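You operate a simulated robot arm through the tools that you are given. There is no shell and no other tool.

The job below is to be done with a simulated robot arm. You get a single attempt, and the scene is never put back.

JOB
Wind two turns on the clamped red sling and set its tag block.
Fine: the red block goes on the sling if the dial read under 20 PT, else the green; wind off before opening the guard; leave the guard open, the sling clamped.

Only the result counts: the job must be done as asked and must still hold three seconds after the hand-in. Knocking over, shifting, dropping, spilling or breaking anything else fails it.

ROBOT AND FRAMES
A 7-joint arm with a two-finger parallel gripper, fixed in place. Base frame: the origin is at the foot of the arm, x ahead of it, y to its left, z up; the work surface is at about z = 880. Lengths are in mm, angles in rad, forces in N, time in s.
With the tool pointing down near the work surface it reaches from about 100 to 640 mm from the base axis. Its first joint turns from -1.152 to 1.152 rad. Payload 1.57 kg.
The tool frame sits at the grasp point between the pads (the TCP): z along the fingers, y along the line on which they close. The tips reach 30 mm beyond it. Largest opening 80 mm; finger width 17, thickness 12; the body of the gripper, 40 by 82 mm, starts 80 mm behind the TCP.
Orientation is told as [roll, pitch, yaw] about the base's x, y, z axes, in that order, counted from this pose: with the fingers straight down and closing along the base's y, the tool's x points along the base's -x, its y along +y and its z along -z.

CONTROLS
- The arm moves only by the tool drive_tool. Its arguments are lists of equal length, an entry for each row: "delta_pos": the shift along the tool's x, y, z in mm, a list of three; "dr": the turn, a rotation vector about the tool's x, y, z in rad, a list of three. In form: {"delta_pos": [[tx, ty, tz], ...], "dr": [[ax, ay, az], ...]}. A call has 1 to 20 rows; each row shifts and turns the commanded pose from where the row before left it, along the tool's axes as they then stand. "fingers" is the gripper command, from -1 (shut) to 1 (fully open), values between in proportion, set as the call begins (left out, the last holds). Each row takes 0.2 s and may step no farther than 50 mm and 0.15 rad from the row before; otherwise, or with a gripper value out of range, the whole call is refused. A pose out of reach is approached as far as the arm can. The call stops where the force on the tool passes 90 N (or 10 N more than at its start, if that is more) or the arm is blocked; 0.2 s more then pass. Each finger travels about 72 mm/s and halts on what it meets, pressing with about 41 N; the grip force reading is that of the motor and also rises with nothing between the fingers. The clock runs only during rows and for 0.2 s after the last one: add rows that do not move to give the fingers time. It gives the time, the measured TCP pose, the force on the tool (base axes), the opening and the grip force at its end, in the units of the frame above (readings bear some noise), with the torque about the TCP (base axes, N m) and any sound that the robot's microphone picked up.
- Cameras (640 x 400 px; columns grow to the right, rows downward): "scene" is fixed at [55.1, 426.3, 1433.2]; the picture's right is [-0.80, -0.60, 0.00], its down [-0.29, 0.39, -0.87] and it looks along [0.52, -0.70, -0.49] (base axes); focal length 315 px, centre (320, 200). "wrist" rides on the gripper at [72, -7, -122] in the tool frame; the picture's right is [0.09, 1.00, 0.00], its down [-0.84, 0.08, -0.54] and it looks along [-0.54, 0.05, 0.84] (tool axes); focal length 238 px, centre (320, 200).
- grab_frame(camera): a new picture of that camera. No time passes.
- pixel_to_xyz(camera, pixels): for up to 12 pixels [column, row] of the newest picture of that camera ("zoom" is the newest enlarged one), the place [x, y, z] in the base frame of the surface seen there, good to about 3 mm. No time passes.
- enlarge(camera, box): a new picture of the part [left, top, right, bottom] of that camera's present view, enlarged. No time passes.
- close_job(): hands the job in; it is judged then, once.

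Open the gripper and draw the arm clear of the work before you hand the job in, unless the task says otherwise.

The tools are called after ">>>" by a JSON object that holds its "name" and its "arguments". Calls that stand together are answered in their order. drive_tool: Moves the arm, as the interface text tells. Its arguments: {"type":"object","properties":{"delta_pos":{"type":"array","items":{"type":"array","items":{"type":"number"}}},"dr":{"type":"array","items":{"type":"array","items":{"type":"number"}}},"fingers":{"type":"number"}},"required":["delta_pos","dr"]} The other tools are called the same way: grab_frame (camera) takes a picture; pixel_to_xyz (camera, pixels) gives the place of the surface under pixels of a picture; enlarge (camera, box) takes an enlarged picture of a part of a camera's view; close_job () hands the job in.

At the start:

```text
t: 0.0
tool_pos: [315.3, 40.7, 1280.1]
tool_rot: [-0.001, 0.002, -0.001]
wrist_force: [1.0, 0.1, 0.6]
ft_torque: [0.02, -0.01, 0.0]
finger_gap: 80.1
gripper_force: 0.0
```

scene: 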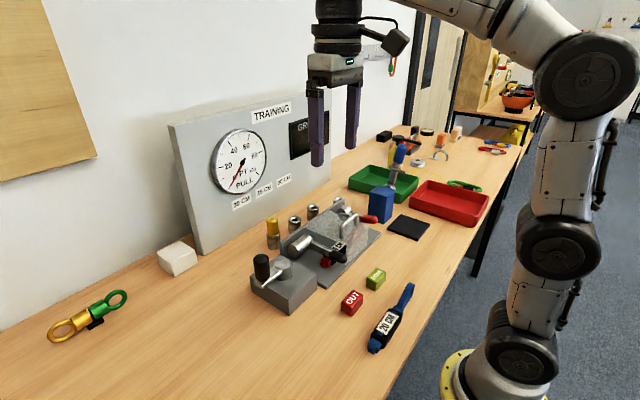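
wrist: 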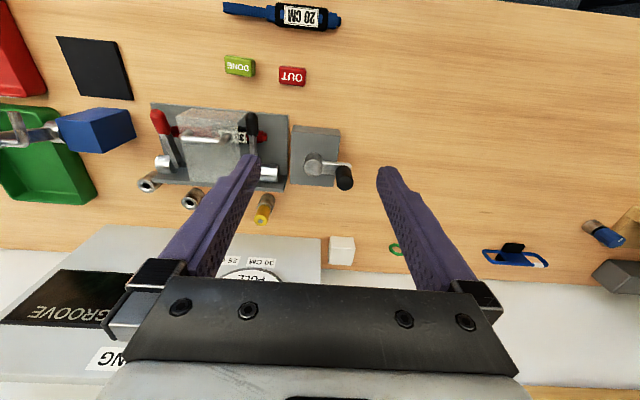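

I'll start by looking closely at the machine and the dial (dial near scene pixel (238,162), machine near (320,250)).

>>> {"name": "enlarge", "arguments": {"camera": "scene", "box": [200, 120, 300, 220]}}

>>> {"name": "enlarge", "arguments": {"camera": "scene", "box": [240, 180, 400, 320]}}

>>> {"name": "enlarge", "arguments": {"camera": "wrist", "box": [120, 50, 380, 240]}}

```text
4.00 times, centred on (250, 170) of scene
```

zoom: 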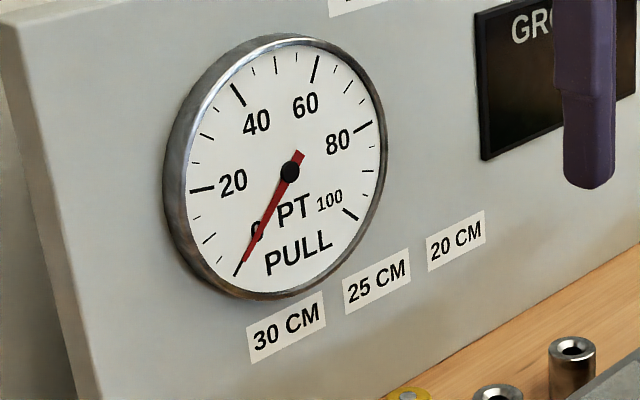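

```text
2.86 times, centred on (320, 250) of scene
```

zoom: 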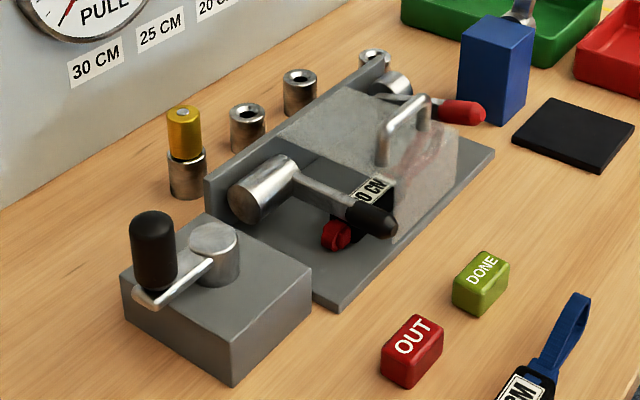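

```text
2.11 times, centred on (250, 145) of wrist
```

zoom: 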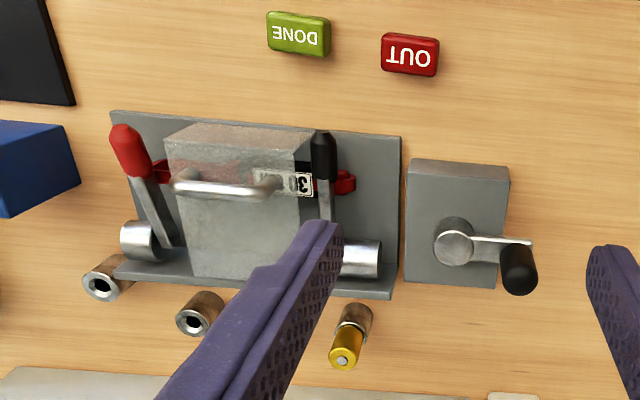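

The dial rests at 0 and a gold pin stands in the socket under "30 CM". I'll look at the dark panel "GRO.." and the rest of the bench, and measure key points.

>>> {"name": "enlarge", "arguments": {"camera": "scene", "box": [160, 90, 340, 210]}}

>>> {"name": "enlarge", "arguments": {"camera": "scene", "box": [340, 110, 540, 250]}}

>>> {"name": "enlarge", "arguments": {"camera": "scene", "box": [240, 190, 400, 290]}}

```text
3.33 times, centred on (250, 150) of scene
```

zoom: 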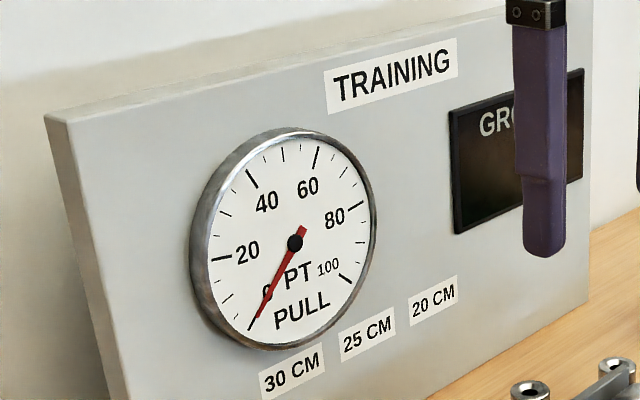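

```text
2.86 times, centred on (440, 180) of scene
```

zoom: 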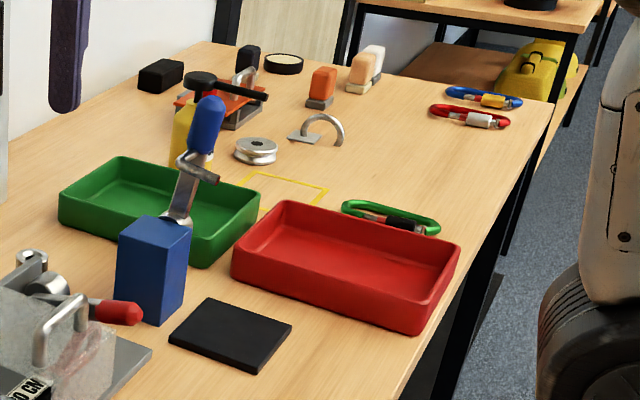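

```text
4.00 times, centred on (320, 240) of scene
```

zoom: 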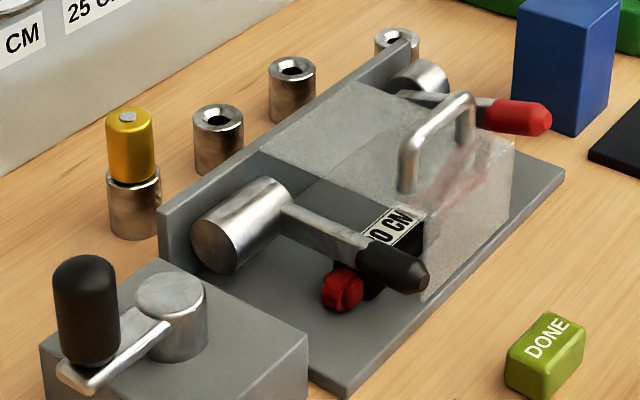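

The sling label is partly hidden by the guard, and the panel by a finger. I'll zoom on the label in the wrist view (about (245,140)) and measure points there.

>>> {"name": "enlarge", "arguments": {"camera": "wrist", "box": [200, 100, 290, 170]}}

>>> {"name": "pixel_to_xyz", "arguments": {"camera": "scene", "pixels": [[262, 258], [262, 278], [281, 266], [291, 270], [338, 250], [301, 238], [347, 204], [370, 218], [352, 300], [376, 278], [273, 220], [293, 218]]}}

>>> {"name": "pixel_to_xyz", "arguments": {"camera": "wrist", "pixels": [[240, 66], [292, 76], [313, 165], [344, 178], [335, 167], [205, 140], [250, 122], [270, 172], [156, 122], [162, 160], [286, 135], [243, 137]]}}

```text
5.71 times, centred on (245, 135) of wrist
```

zoom: 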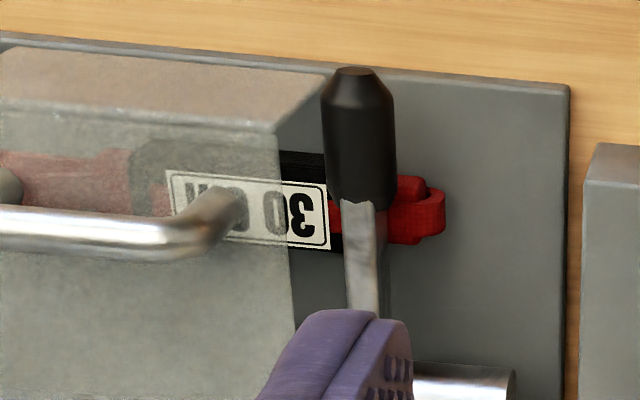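

```text
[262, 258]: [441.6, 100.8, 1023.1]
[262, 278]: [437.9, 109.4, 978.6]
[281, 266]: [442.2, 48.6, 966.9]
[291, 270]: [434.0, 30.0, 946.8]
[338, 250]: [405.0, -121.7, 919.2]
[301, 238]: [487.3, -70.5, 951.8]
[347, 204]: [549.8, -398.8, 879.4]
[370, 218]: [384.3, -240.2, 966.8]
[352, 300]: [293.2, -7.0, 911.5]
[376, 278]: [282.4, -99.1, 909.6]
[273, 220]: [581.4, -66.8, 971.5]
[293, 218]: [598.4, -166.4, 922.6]
```

```text
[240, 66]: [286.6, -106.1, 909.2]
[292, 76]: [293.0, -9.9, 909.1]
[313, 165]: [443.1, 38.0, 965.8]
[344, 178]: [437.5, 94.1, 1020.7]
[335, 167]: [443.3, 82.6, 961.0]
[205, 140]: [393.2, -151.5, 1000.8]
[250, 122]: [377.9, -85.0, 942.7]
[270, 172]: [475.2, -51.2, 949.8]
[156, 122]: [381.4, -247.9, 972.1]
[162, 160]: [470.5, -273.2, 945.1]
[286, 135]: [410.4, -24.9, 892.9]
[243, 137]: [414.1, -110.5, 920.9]
```

Label reads 30 CM and the pin is in the 30 CM socket, so the set-up matches. I'll move the arm towards the crank side, staying high, to see the panel in the scene view and the crank in the wrist view.

>>> {"name": "drive_tool", "arguments": {"delta_pos": [[0, 30, 20], [0, 30, 30], [0, 20, 30], [0, 0, 30]], "dr": [[0, 0, 0], [0, 0, 0], [0, 0, 0], [0, 0, 0]]}}

>>> {"name": "grab_frame", "arguments": {"camera": "scene"}}

>>> {"name": "grab_frame", "arguments": {"camera": "wrist"}}

```text
t: 1.0
tool_pos: [315.6, 121.2, 1170.5]
tool_rot: [0.001, -0.002, 0.0]
wrist_force: [0.1, -0.7, 0.4]
ft_torque: [0.05, 0.02, -0.02]
finger_gap: 80.1
gripper_force: 0.1
```

```text
taken
```

scene: 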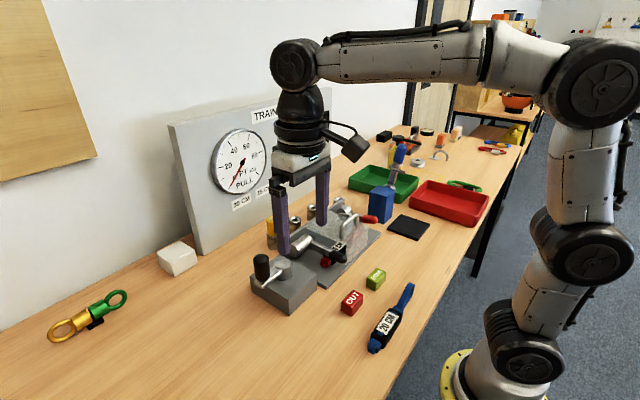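

```text
taken
```

wrist: 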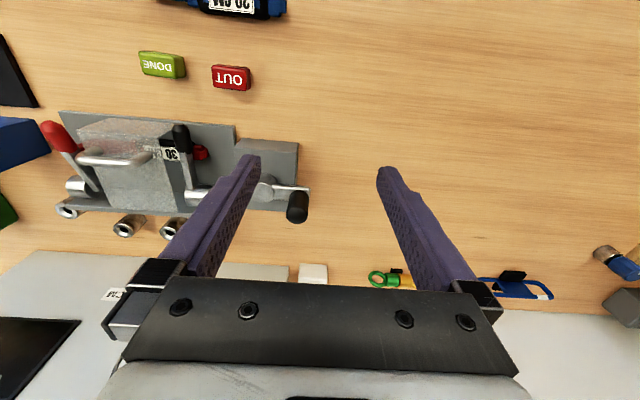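

The arm hides the panel here; I'll shift to put the crank in the middle of the wrist view and check the crank box for marks.

>>> {"name": "drive_tool", "arguments": {"delta_pos": [[10, -40, 10], [10, -35, 20]], "dr": [[0, 0, 0], [0, 0, 0]]}}

>>> {"name": "grab_frame", "arguments": {"camera": "wrist"}}

>>> {"name": "enlarge", "arguments": {"camera": "wrist", "box": [240, 100, 400, 260]}}

>>> {"name": "enlarge", "arguments": {"camera": "wrist", "box": [60, 80, 270, 240]}}

```text
t: 1.6
tool_pos: [297.4, 42.5, 1136.9]
tool_rot: [0.001, 0.0, -0.001]
wrist_force: [-0.8, 0.3, -0.4]
ft_torque: [-0.02, 0.02, -0.01]
finger_gap: 80.0
gripper_force: 0.1
```

```text
taken
```

wrist: 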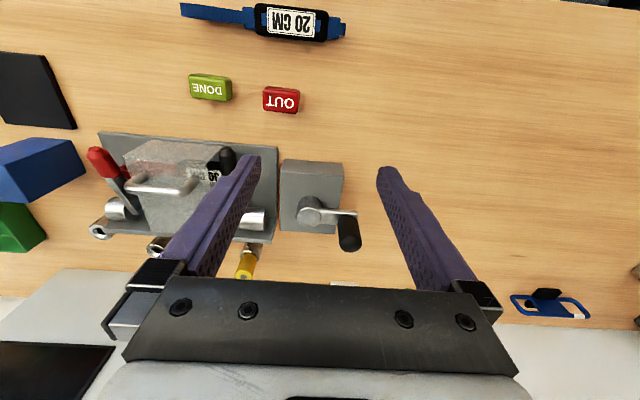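

```text
2.50 times, centred on (320, 180) of wrist
```

zoom: 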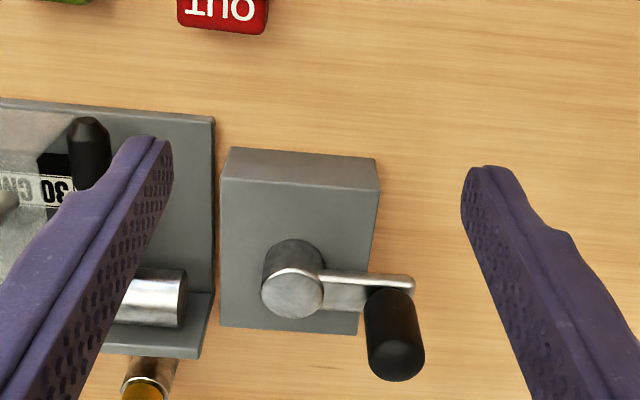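

```text
2.50 times, centred on (165, 160) of wrist
```

zoom: 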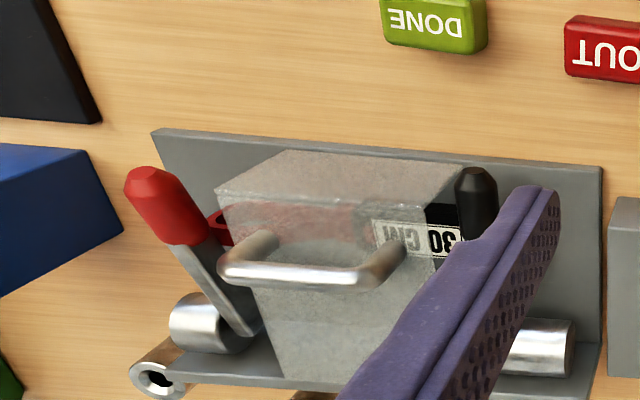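

No direction marks on the crank. I'll move the arm away to -y to see the panel and the guard hinge unobstructed in the scene view.

>>> {"name": "drive_tool", "arguments": {"delta_pos": [[0, -30, -40], [0, -50, -40], [0, -50, -30], [0, -50, 0], [0, -50, 0], [0, -50, 0]], "dr": [[0, 0, 0], [0, 0, 0], [0, 0, 0], [0, 0, 0], [0, 0, 0], [0, 0, 0]]}}

>>> {"name": "grab_frame", "arguments": {"camera": "scene"}}

>>> {"name": "enlarge", "arguments": {"camera": "scene", "box": [160, 80, 340, 210]}}

>>> {"name": "grab_frame", "arguments": {"camera": "wrist"}}

>>> {"name": "enlarge", "arguments": {"camera": "wrist", "box": [240, 80, 480, 260]}}

```text
refused: row 2 steps farther than a row can; nothing moved
```

```text
taken
```

scene: 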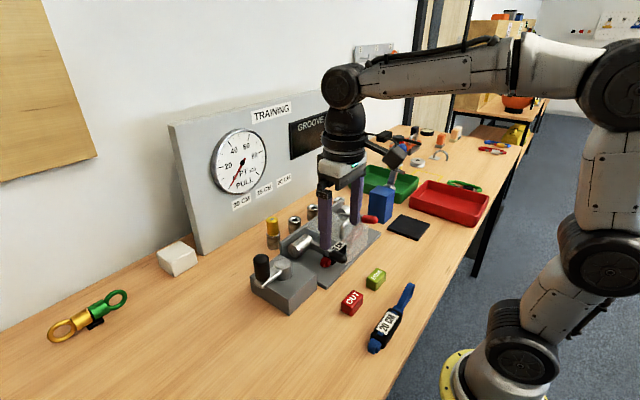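

```text
3.08 times, centred on (250, 145) of scene
```

zoom: 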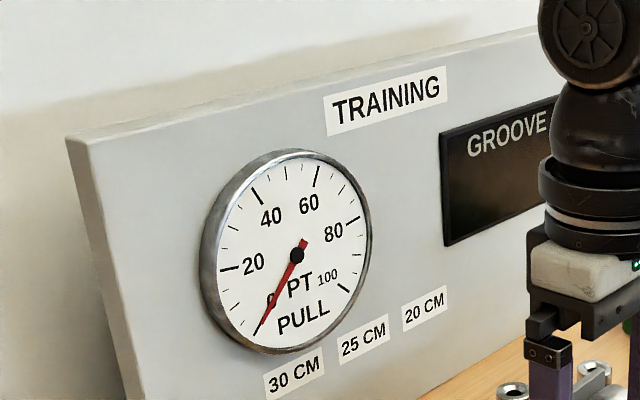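

```text
taken
```

wrist: 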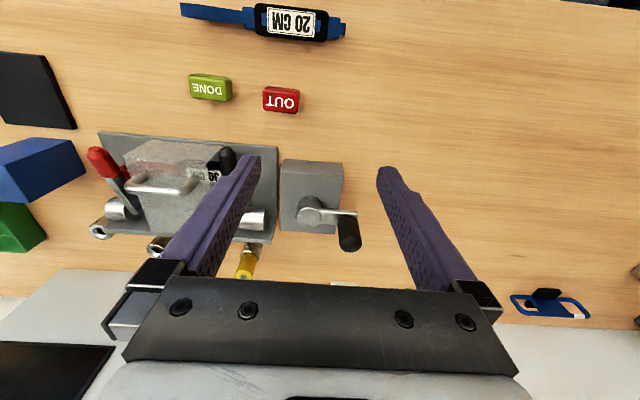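

```text
2.22 times, centred on (360, 170) of wrist
```

zoom: 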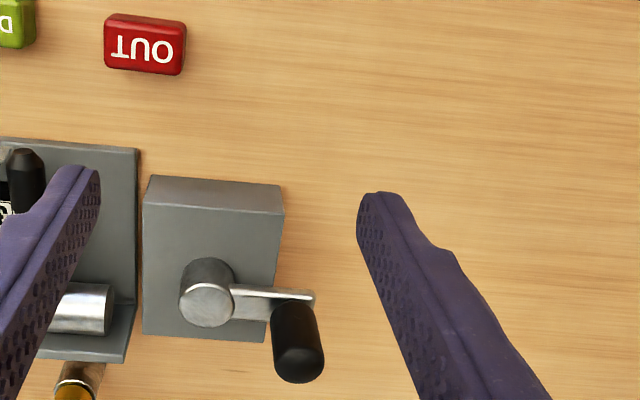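

A row was too long; I'll repeat with shorter rows (each within 50 mm).

>>> {"name": "drive_tool", "arguments": {"delta_pos": [[0, -25, -40], [0, -25, -40], [0, -35, -30], [0, -48, 0], [0, -48, 0], [0, -48, 0], [0, -48, 0]], "dr": [[0, 0, 0], [0, 0, 0], [0, 0, 0], [0, 0, 0], [0, 0, 0], [0, 0, 0], [0, 0, 0]]}}

>>> {"name": "grab_frame", "arguments": {"camera": "scene"}}

>>> {"name": "enlarge", "arguments": {"camera": "scene", "box": [160, 80, 340, 210]}}

>>> {"name": "grab_frame", "arguments": {"camera": "wrist"}}

>>> {"name": "enlarge", "arguments": {"camera": "wrist", "box": [240, 80, 480, 260]}}

```text
t: 3.2
tool_pos: [297.9, -231.5, 1247.8]
tool_rot: [0.0, -0.001, 0.001]
wrist_force: [-0.1, 0.0, -0.1]
ft_torque: [0.0, 0.0, -0.02]
finger_gap: 80.0
gripper_force: 0.2
```

```text
taken
```

scene: 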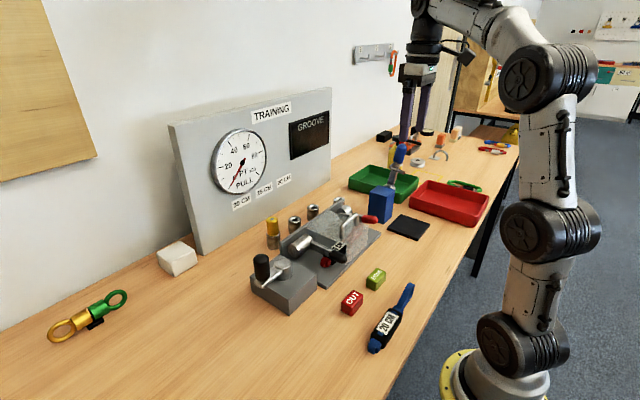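

```text
3.08 times, centred on (250, 145) of scene
```

zoom: 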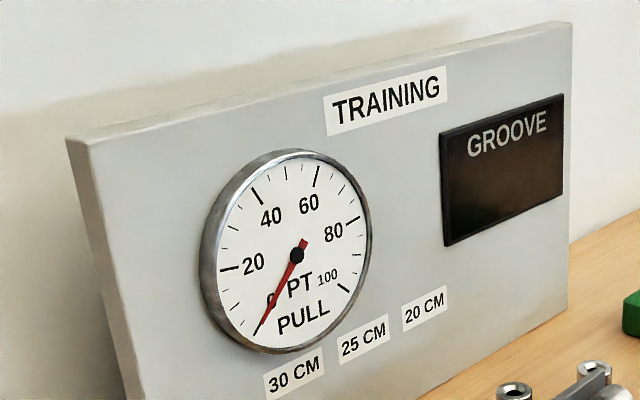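

```text
taken
```

wrist: 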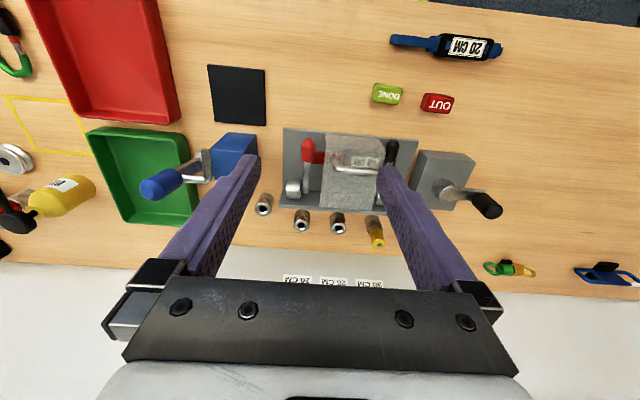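

```text
2.22 times, centred on (360, 170) of wrist
```

zoom: 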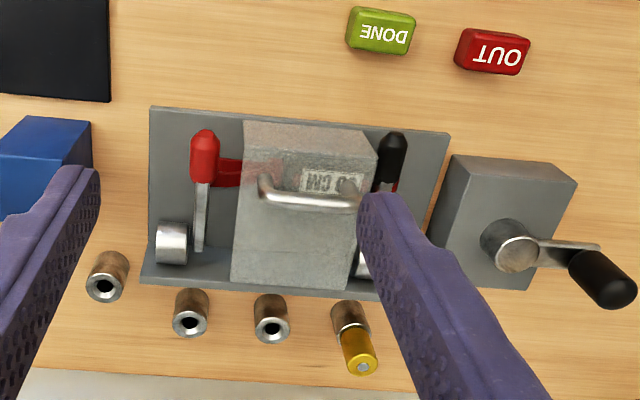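

The panel only shows the word GROOVE and the dial is at 0. I'll measure socket, label, lever and guard positions.

>>> {"name": "pixel_to_xyz", "arguments": {"camera": "wrist", "pixels": [[264, 208], [301, 225], [338, 225], [377, 238], [297, 281], [333, 283], [370, 286]]}}

>>> {"name": "pixel_to_xyz", "arguments": {"camera": "zoom", "pixels": [[204, 145], [203, 220], [170, 240], [265, 180], [357, 200], [310, 195], [250, 125], [375, 150], [235, 280], [340, 290], [393, 145], [440, 150]]}}

>>> {"name": "enlarge", "arguments": {"camera": "scene", "box": [240, 180, 400, 290]}}

```text
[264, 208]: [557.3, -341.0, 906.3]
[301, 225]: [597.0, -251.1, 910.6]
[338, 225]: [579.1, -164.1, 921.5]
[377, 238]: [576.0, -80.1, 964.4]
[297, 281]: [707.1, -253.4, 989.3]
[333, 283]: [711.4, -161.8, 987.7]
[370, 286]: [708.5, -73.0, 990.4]
```

```text
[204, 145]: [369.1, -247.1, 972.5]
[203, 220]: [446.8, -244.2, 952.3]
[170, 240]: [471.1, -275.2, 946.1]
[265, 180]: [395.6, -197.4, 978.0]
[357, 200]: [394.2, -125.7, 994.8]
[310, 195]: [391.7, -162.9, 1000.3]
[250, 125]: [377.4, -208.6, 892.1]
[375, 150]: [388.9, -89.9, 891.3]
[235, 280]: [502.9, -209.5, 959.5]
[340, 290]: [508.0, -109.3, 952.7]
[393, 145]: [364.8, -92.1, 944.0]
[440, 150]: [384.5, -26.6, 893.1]
```

```text
3.64 times, centred on (320, 235) of scene
```

zoom: 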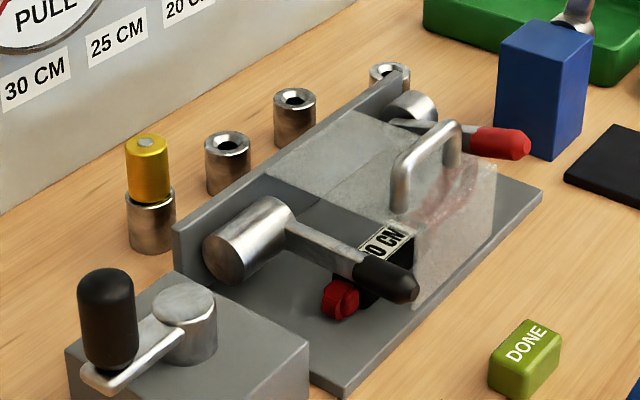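

Labels 30/25/20 (y≈-73/-162/-253) line up with sockets (y≈-80/-164/-251), so the pin is in the 30 socket. I'll move in front of the guard at a lower height to check the levers, hinge and sling.

>>> {"name": "drive_tool", "arguments": {"delta_pos": [[0, 25, 40], [10, 25, 35], [10, 25, 35], [10, 0, 35]], "dr": [[0, 0, 0], [0, 0, 0], [0, 0, 0], [0, 0, 0]]}}

>>> {"name": "grab_frame", "arguments": {"camera": "wrist"}}

>>> {"name": "enlarge", "arguments": {"camera": "wrist", "box": [180, 60, 460, 280]}}

```text
t: 4.2
tool_pos: [265.4, -158.3, 1104.1]
tool_rot: [0.0, 0.0, 0.001]
wrist_force: [-0.6, 0.1, -0.1]
ft_torque: [0.04, -0.01, -0.01]
finger_gap: 80.0
gripper_force: 0.1
```

```text
taken
```

wrist: 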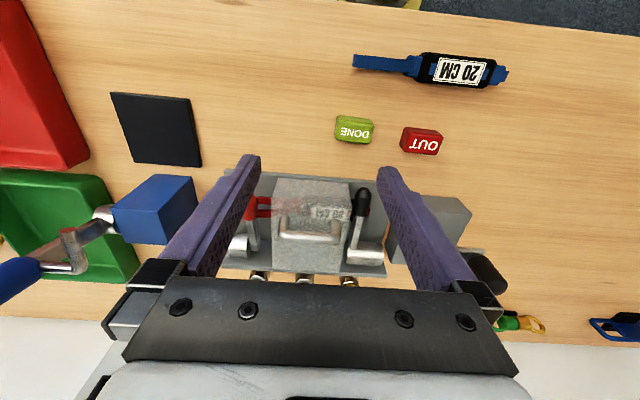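

```text
1.82 times, centred on (320, 170) of wrist
```

zoom: 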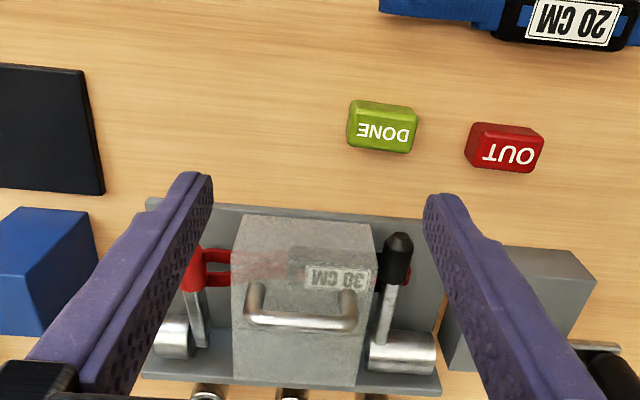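

The guard lies between the two levers; I leave the levers alone. I go to the crank for precise measuring of pivot and knob.

>>> {"name": "drive_tool", "arguments": {"delta_pos": [[0, 30, -30], [-10, 45, -15], [-10, 48, 0], [-10, 48, 0], [-10, 45, 0]], "dr": [[0, 0, 0], [0, 0, 0], [0, 0, 0], [0, 0, 0], [0, 0, 0]]}}

>>> {"name": "grab_frame", "arguments": {"camera": "wrist"}}

>>> {"name": "enlarge", "arguments": {"camera": "wrist", "box": [240, 140, 400, 260]}}

```text
t: 5.4
tool_pos: [307.8, 61.7, 1149.3]
tool_rot: [0.0, 0.001, 0.0]
wrist_force: [-0.3, 0.1, 0.4]
ft_torque: [-0.01, -0.03, -0.03]
finger_gap: 80.0
gripper_force: 0.0
```

```text
taken
```

wrist: 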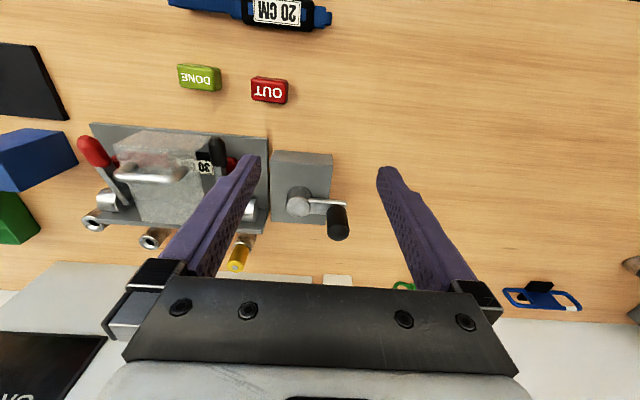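

```text
3.33 times, centred on (320, 200) of wrist
```

zoom: 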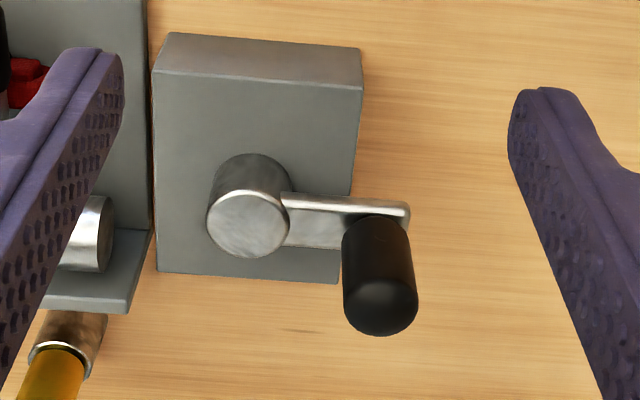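

>>> {"name": "pixel_to_xyz", "arguments": {"camera": "zoom", "pixels": [[247, 225], [210, 222], [287, 222], [247, 195], [247, 255], [385, 305], [352, 305], [415, 298], [390, 330], [370, 235], [400, 210], [310, 210]]}}

```text
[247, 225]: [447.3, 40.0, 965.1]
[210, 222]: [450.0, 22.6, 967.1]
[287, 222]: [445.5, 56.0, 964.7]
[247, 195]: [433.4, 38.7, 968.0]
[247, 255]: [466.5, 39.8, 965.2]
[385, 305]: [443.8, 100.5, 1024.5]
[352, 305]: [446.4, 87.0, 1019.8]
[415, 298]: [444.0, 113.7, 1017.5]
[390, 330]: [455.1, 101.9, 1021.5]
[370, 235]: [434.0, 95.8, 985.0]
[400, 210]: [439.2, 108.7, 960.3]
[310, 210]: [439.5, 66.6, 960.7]
```

Pivot is near (449, 39.5), hub top z≈966, knob near (446.5, 99.5) with top z≈1024 and about 26 mm diameter. I move above the knob first, then check.

>>> {"name": "drive_tool", "arguments": {"delta_pos": [[-35, 10, 10], [-35, 10, 10], [-35, 10, 10], [-33.7, 7.8, 15]], "dr": [[0, 0, 0], [0, 0, 0], [0, 0, 0], [0, 0, 0]]}}

>>> {"name": "grab_frame", "arguments": {"camera": "wrist"}}

>>> {"name": "grab_frame", "arguments": {"camera": "scene"}}

```text
t: 6.4
tool_pos: [445.5, 101.6, 1104.5]
tool_rot: [0.001, -0.001, 0.0]
wrist_force: [-0.4, 0.4, -0.4]
ft_torque: [-0.01, 0.0, 0.02]
finger_gap: 80.0
gripper_force: 0.1
```

```text
taken
```

wrist: 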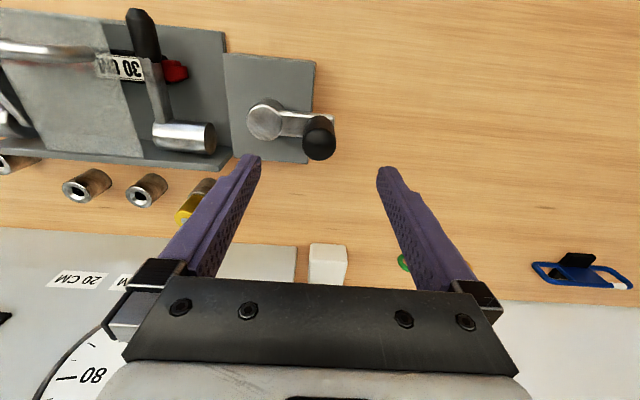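

```text
taken
```

scene: 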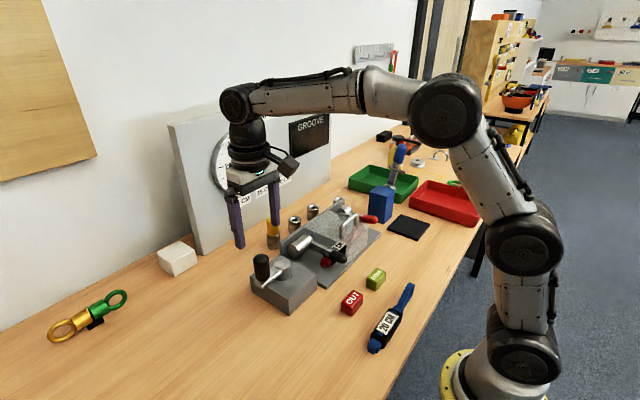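

The arm hides the dial here, so I may need to release or tilt to read it. I measure the knob again from this closer view.

>>> {"name": "pixel_to_xyz", "arguments": {"camera": "wrist", "pixels": [[318, 143], [318, 155], [305, 142], [333, 142], [320, 118], [264, 122], [248, 120], [282, 122], [264, 104], [264, 138]]}}

>>> {"name": "enlarge", "arguments": {"camera": "wrist", "box": [220, 40, 380, 170]}}

```text
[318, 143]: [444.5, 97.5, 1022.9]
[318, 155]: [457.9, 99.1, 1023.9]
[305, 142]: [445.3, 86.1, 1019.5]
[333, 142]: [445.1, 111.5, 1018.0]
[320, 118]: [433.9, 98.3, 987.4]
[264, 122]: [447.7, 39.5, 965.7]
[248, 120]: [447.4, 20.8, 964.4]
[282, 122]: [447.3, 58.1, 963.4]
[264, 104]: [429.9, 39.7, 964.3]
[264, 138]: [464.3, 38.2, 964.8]
```

```text
3.08 times, centred on (300, 105) of wrist
```

zoom: 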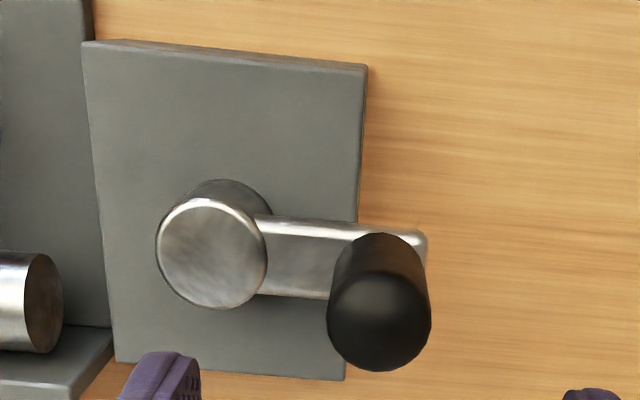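

Pivot refined to (447.5, 39.3), knob axis (447, 99), radius ~60. I descend around the knob with open fingers.

>>> {"name": "drive_tool", "arguments": {"delta_pos": [[-1.5, -2.6, 35], [0, 0, 35], [0, 0, 32]], "dr": [[0, 0, 0], [0, 0, 0], [0, 0, 0]]}}

>>> {"name": "grab_frame", "arguments": {"camera": "wrist"}}

>>> {"name": "grab_frame", "arguments": {"camera": "scene"}}

```text
t: 7.2
tool_pos: [444.0, 96.5, 1002.6]
tool_rot: [0.001, 0.001, 0.001]
wrist_force: [0.2, 0.2, 0.5]
ft_torque: [0.01, -0.02, 0.02]
finger_gap: 80.3
gripper_force: 0.1
```

```text
taken
```

wrist: 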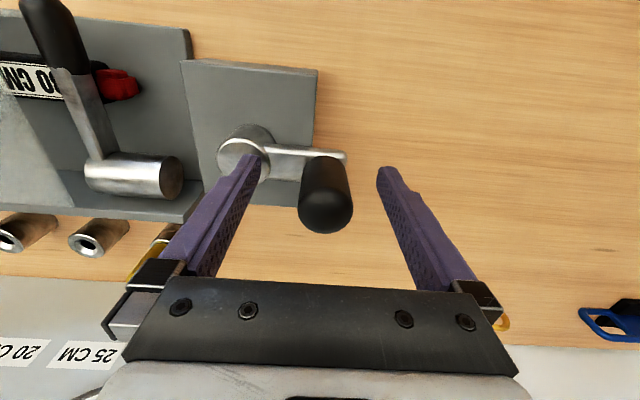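

```text
taken
```

scene: 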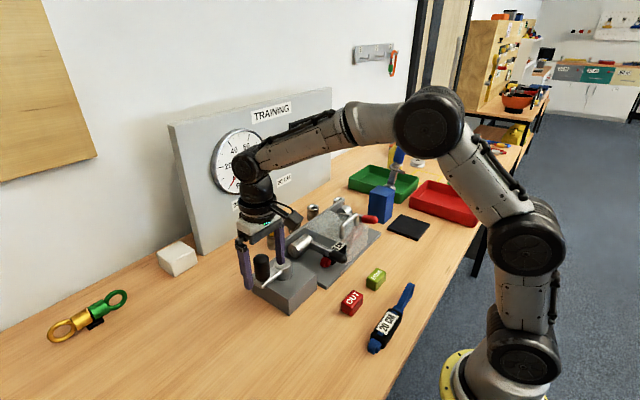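

The knob sits between the fingers. I nudge by (+2.5, +3) and close to grip the knob.

>>> {"name": "drive_tool", "arguments": {"delta_pos": [[-2.5, 3, 0], [0, 0, 0], [0, 0, 0], [0, 0, 0], [0, 0, 0]], "dr": [[0, 0, 0], [0, 0, 0], [0, 0, 0], [0, 0, 0], [0, 0, 0]], "fingers": -1}}

>>> {"name": "grab_frame", "arguments": {"camera": "wrist"}}

```text
t: 8.4
tool_pos: [446.9, 99.9, 1003.8]
tool_rot: [0.0, -0.002, 0.001]
wrist_force: [-0.7, 12.9, -2.3]
ft_torque: [-0.98, -0.38, 0.05]
finger_gap: 31.5
gripper_force: 40.0
```

```text
taken
```

wrist: 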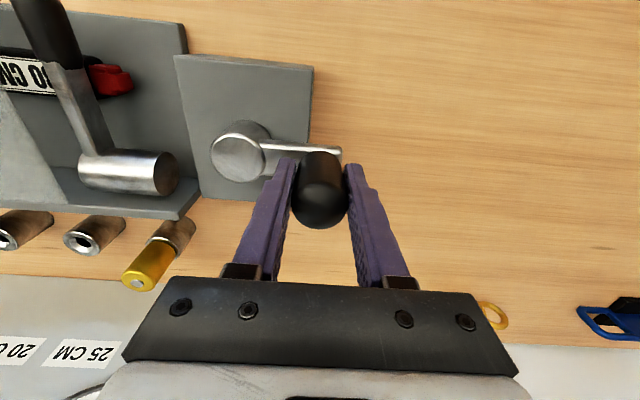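

Gripped at 31.5 mm with ~13 N side load; I relieve it by +1.5 mm in y and try a small 18° clockwise (from above) move to feel the resistance.

>>> {"name": "drive_tool", "arguments": {"delta_pos": [[0, 1.5, 0], [-9.46, -0.74, 0], [-9.24, -2.22, 0], [0, 0, 0]], "dr": [[0, 0, 0], [0, 0, 0], [0, 0, 0], [0, 0, 0]]}}

>>> {"name": "grab_frame", "arguments": {"camera": "scene"}}

>>> {"name": "enlarge", "arguments": {"camera": "scene", "box": [200, 120, 290, 210]}}

>>> {"name": "grab_frame", "arguments": {"camera": "wrist"}}

```text
t: 9.4
tool_pos: [468.4, 95.0, 1004.1]
tool_rot: [-0.001, -0.004, -0.002]
wrist_force: [-0.6, 0.2, 0.2]
ft_torque: [0.01, -0.03, 0.01]
finger_gap: 0.0
gripper_force: 21.1
```

```text
taken
```

scene: 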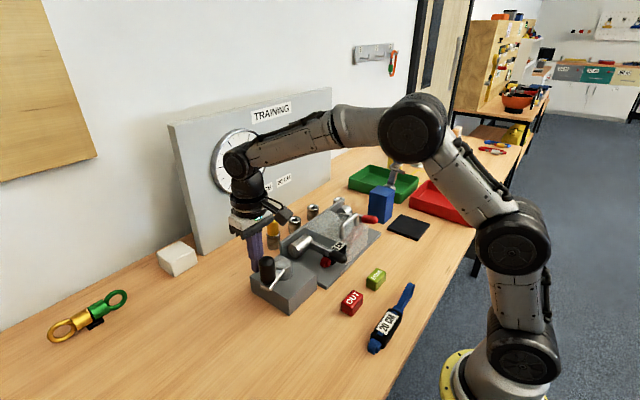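

```text
4.44 times, centred on (245, 165) of scene
```

zoom: 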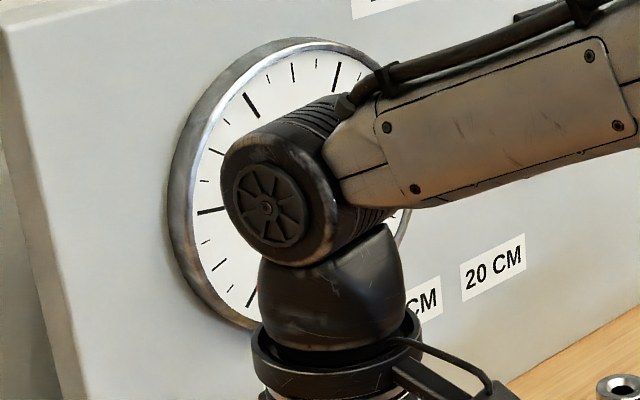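

```text
taken
```

wrist: 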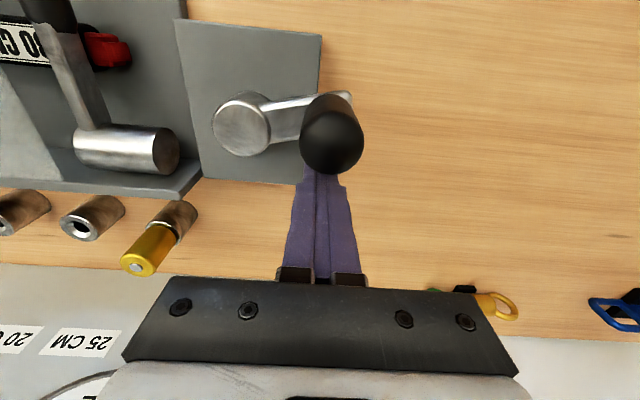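

The fingers slipped past the knob (gap 0): it would not go clockwise and was squeezed a little counter-clockwise, toward -x. I raise straight up, open, and measure the knob again.

>>> {"name": "drive_tool", "arguments": {"delta_pos": [[0, 0, -45], [0, 0, -40], [15, 3, -15], [0, 0, 0], [0, 0, 0]], "dr": [[0, 0, 0], [0, 0, 0], [0, 0, 0], [0, 0, 0], [0, 0, 0]]}}

>>> {"name": "drive_tool", "arguments": {"delta_pos": [[0, 0, 0], [0, 0, 0], [0, 0, 0]], "dr": [[0, 0, 0], [0, 0, 0], [0, 0, 0]], "fingers": 1}}

>>> {"name": "grab_frame", "arguments": {"camera": "wrist"}}

>>> {"name": "enlarge", "arguments": {"camera": "wrist", "box": [200, 40, 400, 190]}}

>>> {"name": "enlarge", "arguments": {"camera": "scene", "box": [200, 120, 290, 210]}}

```text
t: 10.6
tool_pos: [450.8, 102.8, 1104.5]
tool_rot: [0.002, 0.0, 0.0]
wrist_force: [-0.6, -0.7, 0.1]
ft_torque: [0.03, -0.01, -0.03]
finger_gap: 0.0
gripper_force: 20.8
```

```text
t: 11.4
tool_pos: [451.0, 103.1, 1103.0]
tool_rot: [0.0, 0.0, 0.001]
wrist_force: [-0.5, 0.4, -0.2]
ft_torque: [-0.01, -0.01, 0.01]
finger_gap: 80.1
gripper_force: 0.1
```

```text
taken
```

wrist: 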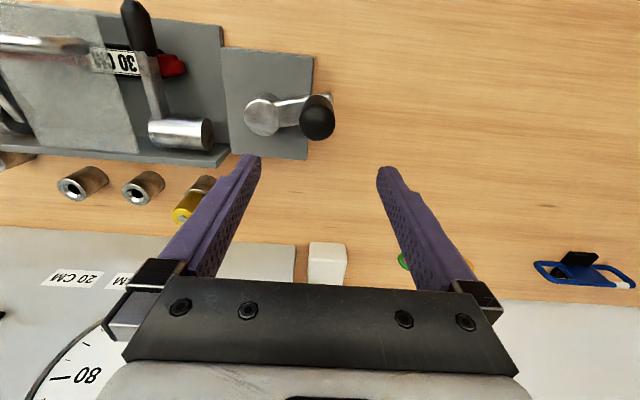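

```text
2.67 times, centred on (300, 115) of wrist
```

zoom: 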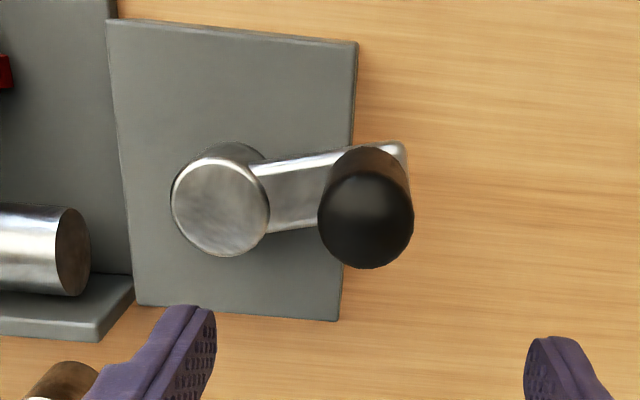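

```text
4.44 times, centred on (245, 165) of scene
```

zoom: 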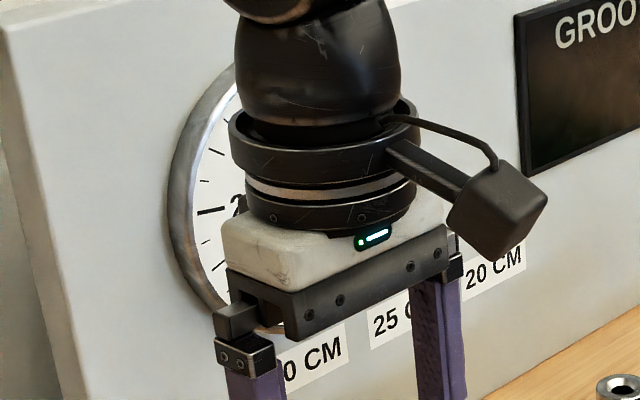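

The crank stayed at its new angle after release, so it holds by itself. I measure the knob's new place.

>>> {"name": "pixel_to_xyz", "arguments": {"camera": "zoom", "pixels": [[365, 215], [320, 210], [412, 210], [362, 265], [365, 160], [220, 205], [172, 205], [268, 205], [220, 160], [220, 255], [300, 165], [400, 150]]}}

```text
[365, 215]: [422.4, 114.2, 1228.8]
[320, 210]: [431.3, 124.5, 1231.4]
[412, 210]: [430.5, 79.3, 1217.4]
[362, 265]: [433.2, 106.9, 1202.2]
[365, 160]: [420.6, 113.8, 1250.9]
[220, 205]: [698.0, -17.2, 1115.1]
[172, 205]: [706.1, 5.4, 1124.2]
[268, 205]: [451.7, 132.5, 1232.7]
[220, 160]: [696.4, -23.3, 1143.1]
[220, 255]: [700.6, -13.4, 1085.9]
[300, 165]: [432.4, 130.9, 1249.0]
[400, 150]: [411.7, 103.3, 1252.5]
```

The newest zoom was the scene one; I repeat the measure with the wrist picture's own pixels.

>>> {"name": "pixel_to_xyz", "arguments": {"camera": "wrist", "pixels": [[317, 121], [302, 119], [332, 119], [316, 136], [318, 101], [262, 116], [247, 116], [278, 116], [262, 101], [262, 132]]}}

```text
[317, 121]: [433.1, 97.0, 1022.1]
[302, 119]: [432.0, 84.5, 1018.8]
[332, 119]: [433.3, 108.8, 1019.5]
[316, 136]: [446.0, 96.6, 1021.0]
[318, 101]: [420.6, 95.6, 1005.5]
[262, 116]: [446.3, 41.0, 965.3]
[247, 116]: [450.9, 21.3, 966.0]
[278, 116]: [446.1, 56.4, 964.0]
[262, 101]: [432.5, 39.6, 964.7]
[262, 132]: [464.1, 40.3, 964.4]
```

Knob is now near (435, 97), i.e. about 13° counter-clockwise. I'll push with closed fingers instead: shut them, go behind the knob at about (473, 94), and lower.

>>> {"name": "drive_tool", "arguments": {"delta_pos": [[-22, -9, 0], [0, 0, 0], [0, 0, 0], [0, 0, 0], [0, 0, 0], [0, 0, 40], [0, 0, 40], [0, 0, 20], [0, 0, 0]], "dr": [[0, 0, 0], [0, 0, 0], [0, 0, 0], [0, 0, 0], [0, 0, 0], [0, 0, 0], [0, 0, 0], [0, 0, 0], [0, 0, 0]], "fingers": -1}}

>>> {"name": "grab_frame", "arguments": {"camera": "wrist"}}

```text
t: 13.4
tool_pos: [473.7, 91.4, 1003.0]
tool_rot: [-0.003, 0.0, 0.0]
wrist_force: [0.9, -0.1, 0.7]
ft_torque: [-0.03, -0.01, 0.01]
finger_gap: 0.0
gripper_force: 21.3
```

```text
taken
```

wrist: 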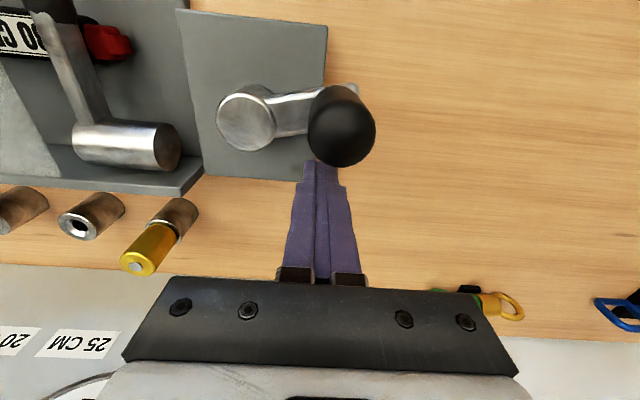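

Closed fingers are behind the knob on its +x side. I push counter-clockwise along the circle to finger angle ~125° to see the resistance and the dial.

>>> {"name": "drive_tool", "arguments": {"delta_pos": [[9.83, 5.5, 0], [10.3, 1.81, 0], [10.46, 0, 0], [10.3, -1.81, 0], [9.83, -3.58, 0], [9.05, -5.23, 0], [0, 0, 0]], "dr": [[0, 0, 0], [0, 0, 0], [0, 0, 0], [0, 0, 0], [0, 0, 0], [0, 0, 0], [0, 0, 0]]}}

>>> {"name": "grab_frame", "arguments": {"camera": "wrist"}}

>>> {"name": "enlarge", "arguments": {"camera": "scene", "box": [200, 110, 320, 210]}}

```text
t: 15.0
tool_pos: [413.1, 87.7, 1004.0]
tool_rot: [0.0, 0.002, 0.0]
wrist_force: [1.6, 0.4, -0.6]
ft_torque: [0.01, -0.02, 0.0]
finger_gap: 0.1
gripper_force: 20.6
```

```text
taken
```

wrist: 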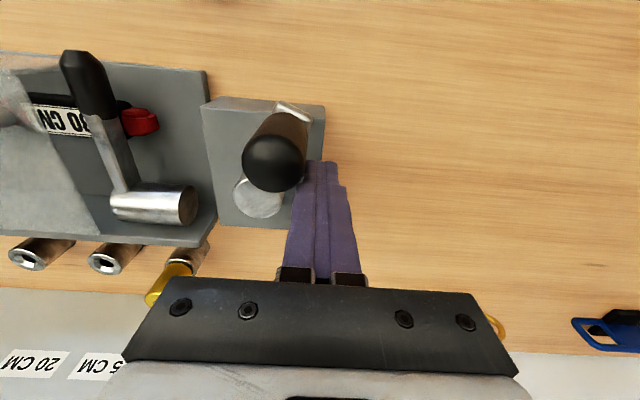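

```text
4.00 times, centred on (260, 160) of scene
```

zoom: 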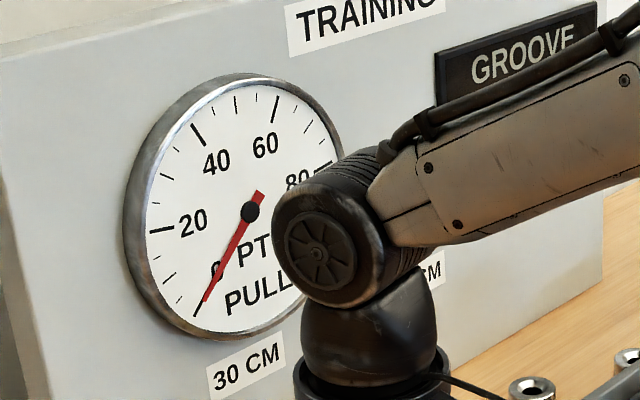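

The crank moved to about 155° with hardly any force; the needle still looks at 0. I zoom in more on the dial.

>>> {"name": "enlarge", "arguments": {"camera": "scene", "box": [215, 150, 275, 200]}}

>>> {"name": "pixel_to_xyz", "arguments": {"camera": "wrist", "pixels": [[273, 160], [247, 160], [303, 160], [273, 185], [293, 107], [258, 198]]}}

```text
8.00 times, centred on (245, 175) of scene
```

zoom: 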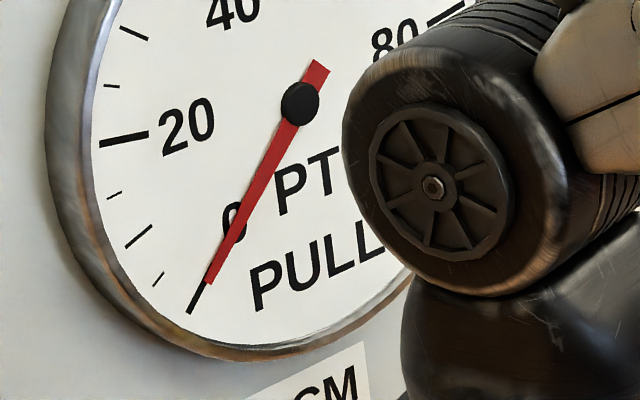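

```text
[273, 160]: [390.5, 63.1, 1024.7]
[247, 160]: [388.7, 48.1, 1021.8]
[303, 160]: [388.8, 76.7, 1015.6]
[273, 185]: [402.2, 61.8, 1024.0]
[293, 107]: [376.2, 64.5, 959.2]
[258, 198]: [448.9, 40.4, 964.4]
```

The knob is at about 157°, needle exactly on the 0 tick. I keep pushing counter-clockwise, finger angle 125°→185°, then look at the dial again.

>>> {"name": "drive_tool", "arguments": {"delta_pos": [[8.02, -6.72, 0], [6.72, -8.02, 0], [5.23, -9.05, 0], [3.58, -9.83, 0], [1.81, -10.3, 0], [0, -10.46, 0], [0, 0, 0]], "dr": [[0, 0, 0], [0, 0, 0], [0, 0, 0], [0, 0, 0], [0, 0, 0], [0, 0, 0], [0, 0, 0]]}}

>>> {"name": "grab_frame", "arguments": {"camera": "wrist"}}

>>> {"name": "enlarge", "arguments": {"camera": "scene", "box": [205, 120, 285, 200]}}

```text
t: 16.6
tool_pos: [386.9, 31.2, 1004.4]
tool_rot: [0.001, -0.001, -0.001]
wrist_force: [-0.2, 0.2, -0.5]
ft_torque: [-0.01, 0.03, 0.01]
finger_gap: 0.1
gripper_force: 21.6
```

```text
taken
```

wrist: 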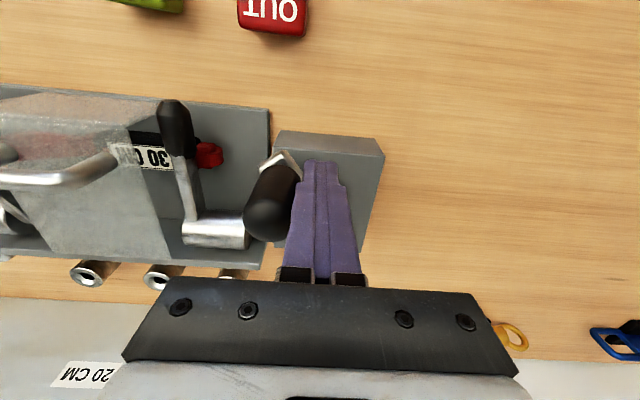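

```text
5.00 times, centred on (245, 160) of scene
```

zoom: 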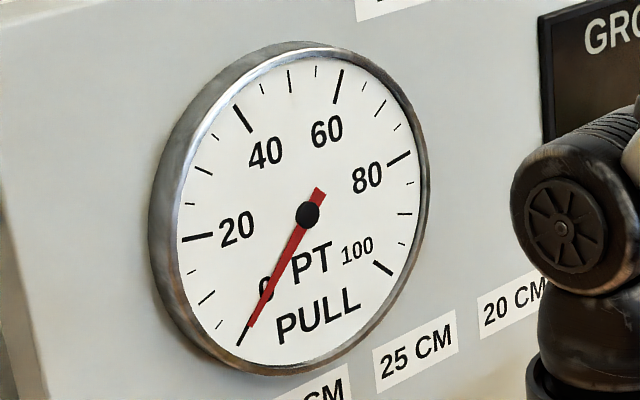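

Still 0 after ~125° and it moves freely; clockwise seemed blocked at the start, so slack may be taken up first. I continue counter-clockwise to finger angle 285° and check the dial.

>>> {"name": "drive_tool", "arguments": {"delta_pos": [[-1.81, -10.3, 0], [-3.58, -9.83, 0], [-5.23, -9.05, 0], [-6.72, -8.02, 0], [-8.02, -6.72, 0], [-9.05, -5.23, 0], [-9.83, -3.58, 0], [0, 0, 0]], "dr": [[0, 0, 0], [0, 0, 0], [0, 0, 0], [0, 0, 0], [0, 0, 0], [0, 0, 0], [0, 0, 0], [0, 0, 0]]}}

>>> {"name": "grab_frame", "arguments": {"camera": "wrist"}}

>>> {"name": "enlarge", "arguments": {"camera": "scene", "box": [205, 120, 285, 200]}}

```text
t: 18.4
tool_pos: [432.9, -20.9, 1003.8]
tool_rot: [0.002, 0.001, -0.001]
wrist_force: [-0.6, 0.6, 0.0]
ft_torque: [-0.03, -0.02, 0.0]
finger_gap: 0.1
gripper_force: 21.1
```

```text
taken
```

wrist: 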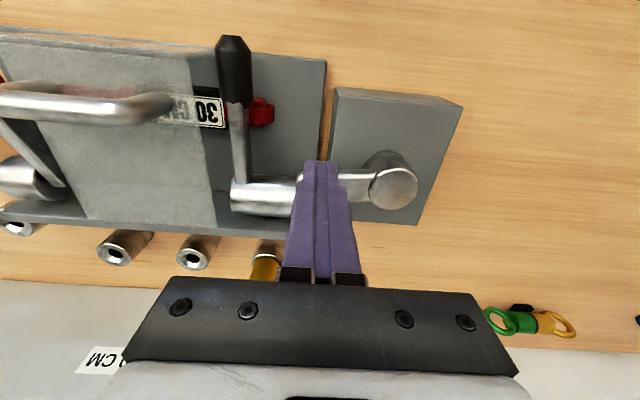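

```text
5.00 times, centred on (245, 160) of scene
```

zoom: 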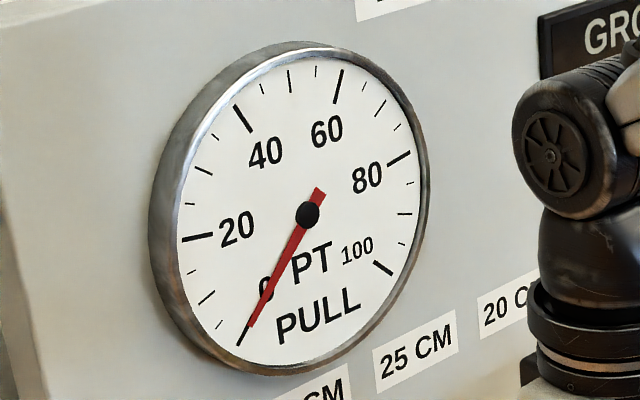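

Still 0 after about 195° counter-clockwise. I'll go over the knob to its other side and push it clockwise back to the start and past it, to see if clockwise is the winding direction.

>>> {"name": "drive_tool", "arguments": {"delta_pos": [[0, 0, -35], [0, 0, -35], [-32, 13, 0], [-31.5, 12.5, 0], [0, 0, 0], [0, 0, 35], [0, 0, 35], [0, 0, 0]], "dr": [[0, 0, 0], [0, 0, 0], [0, 0, 0], [0, 0, 0], [0, 0, 0], [0, 0, 0], [0, 0, 0], [0, 0, 0]]}}

>>> {"name": "grab_frame", "arguments": {"camera": "wrist"}}

>>> {"name": "grab_frame", "arguments": {"camera": "scene"}}

```text
t: 20.2
tool_pos: [496.2, 2.6, 1003.6]
tool_rot: [0.0, 0.0, 0.0]
wrist_force: [0.5, -0.2, -0.5]
ft_torque: [0.02, 0.01, 0.01]
finger_gap: 0.0
gripper_force: 21.1
```

```text
taken
```

wrist: 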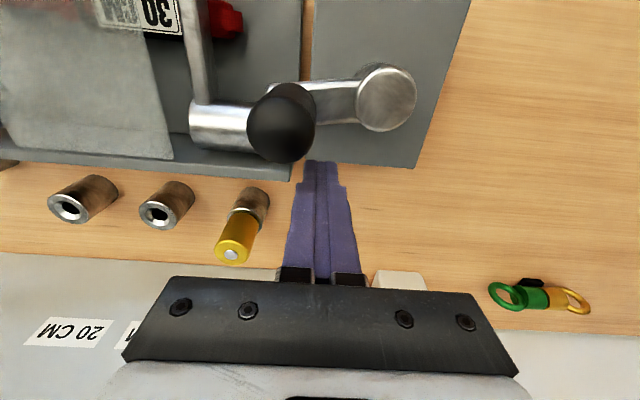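

```text
taken
```

scene: 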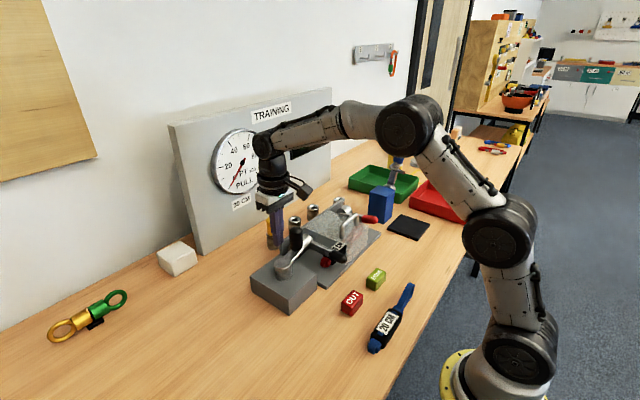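

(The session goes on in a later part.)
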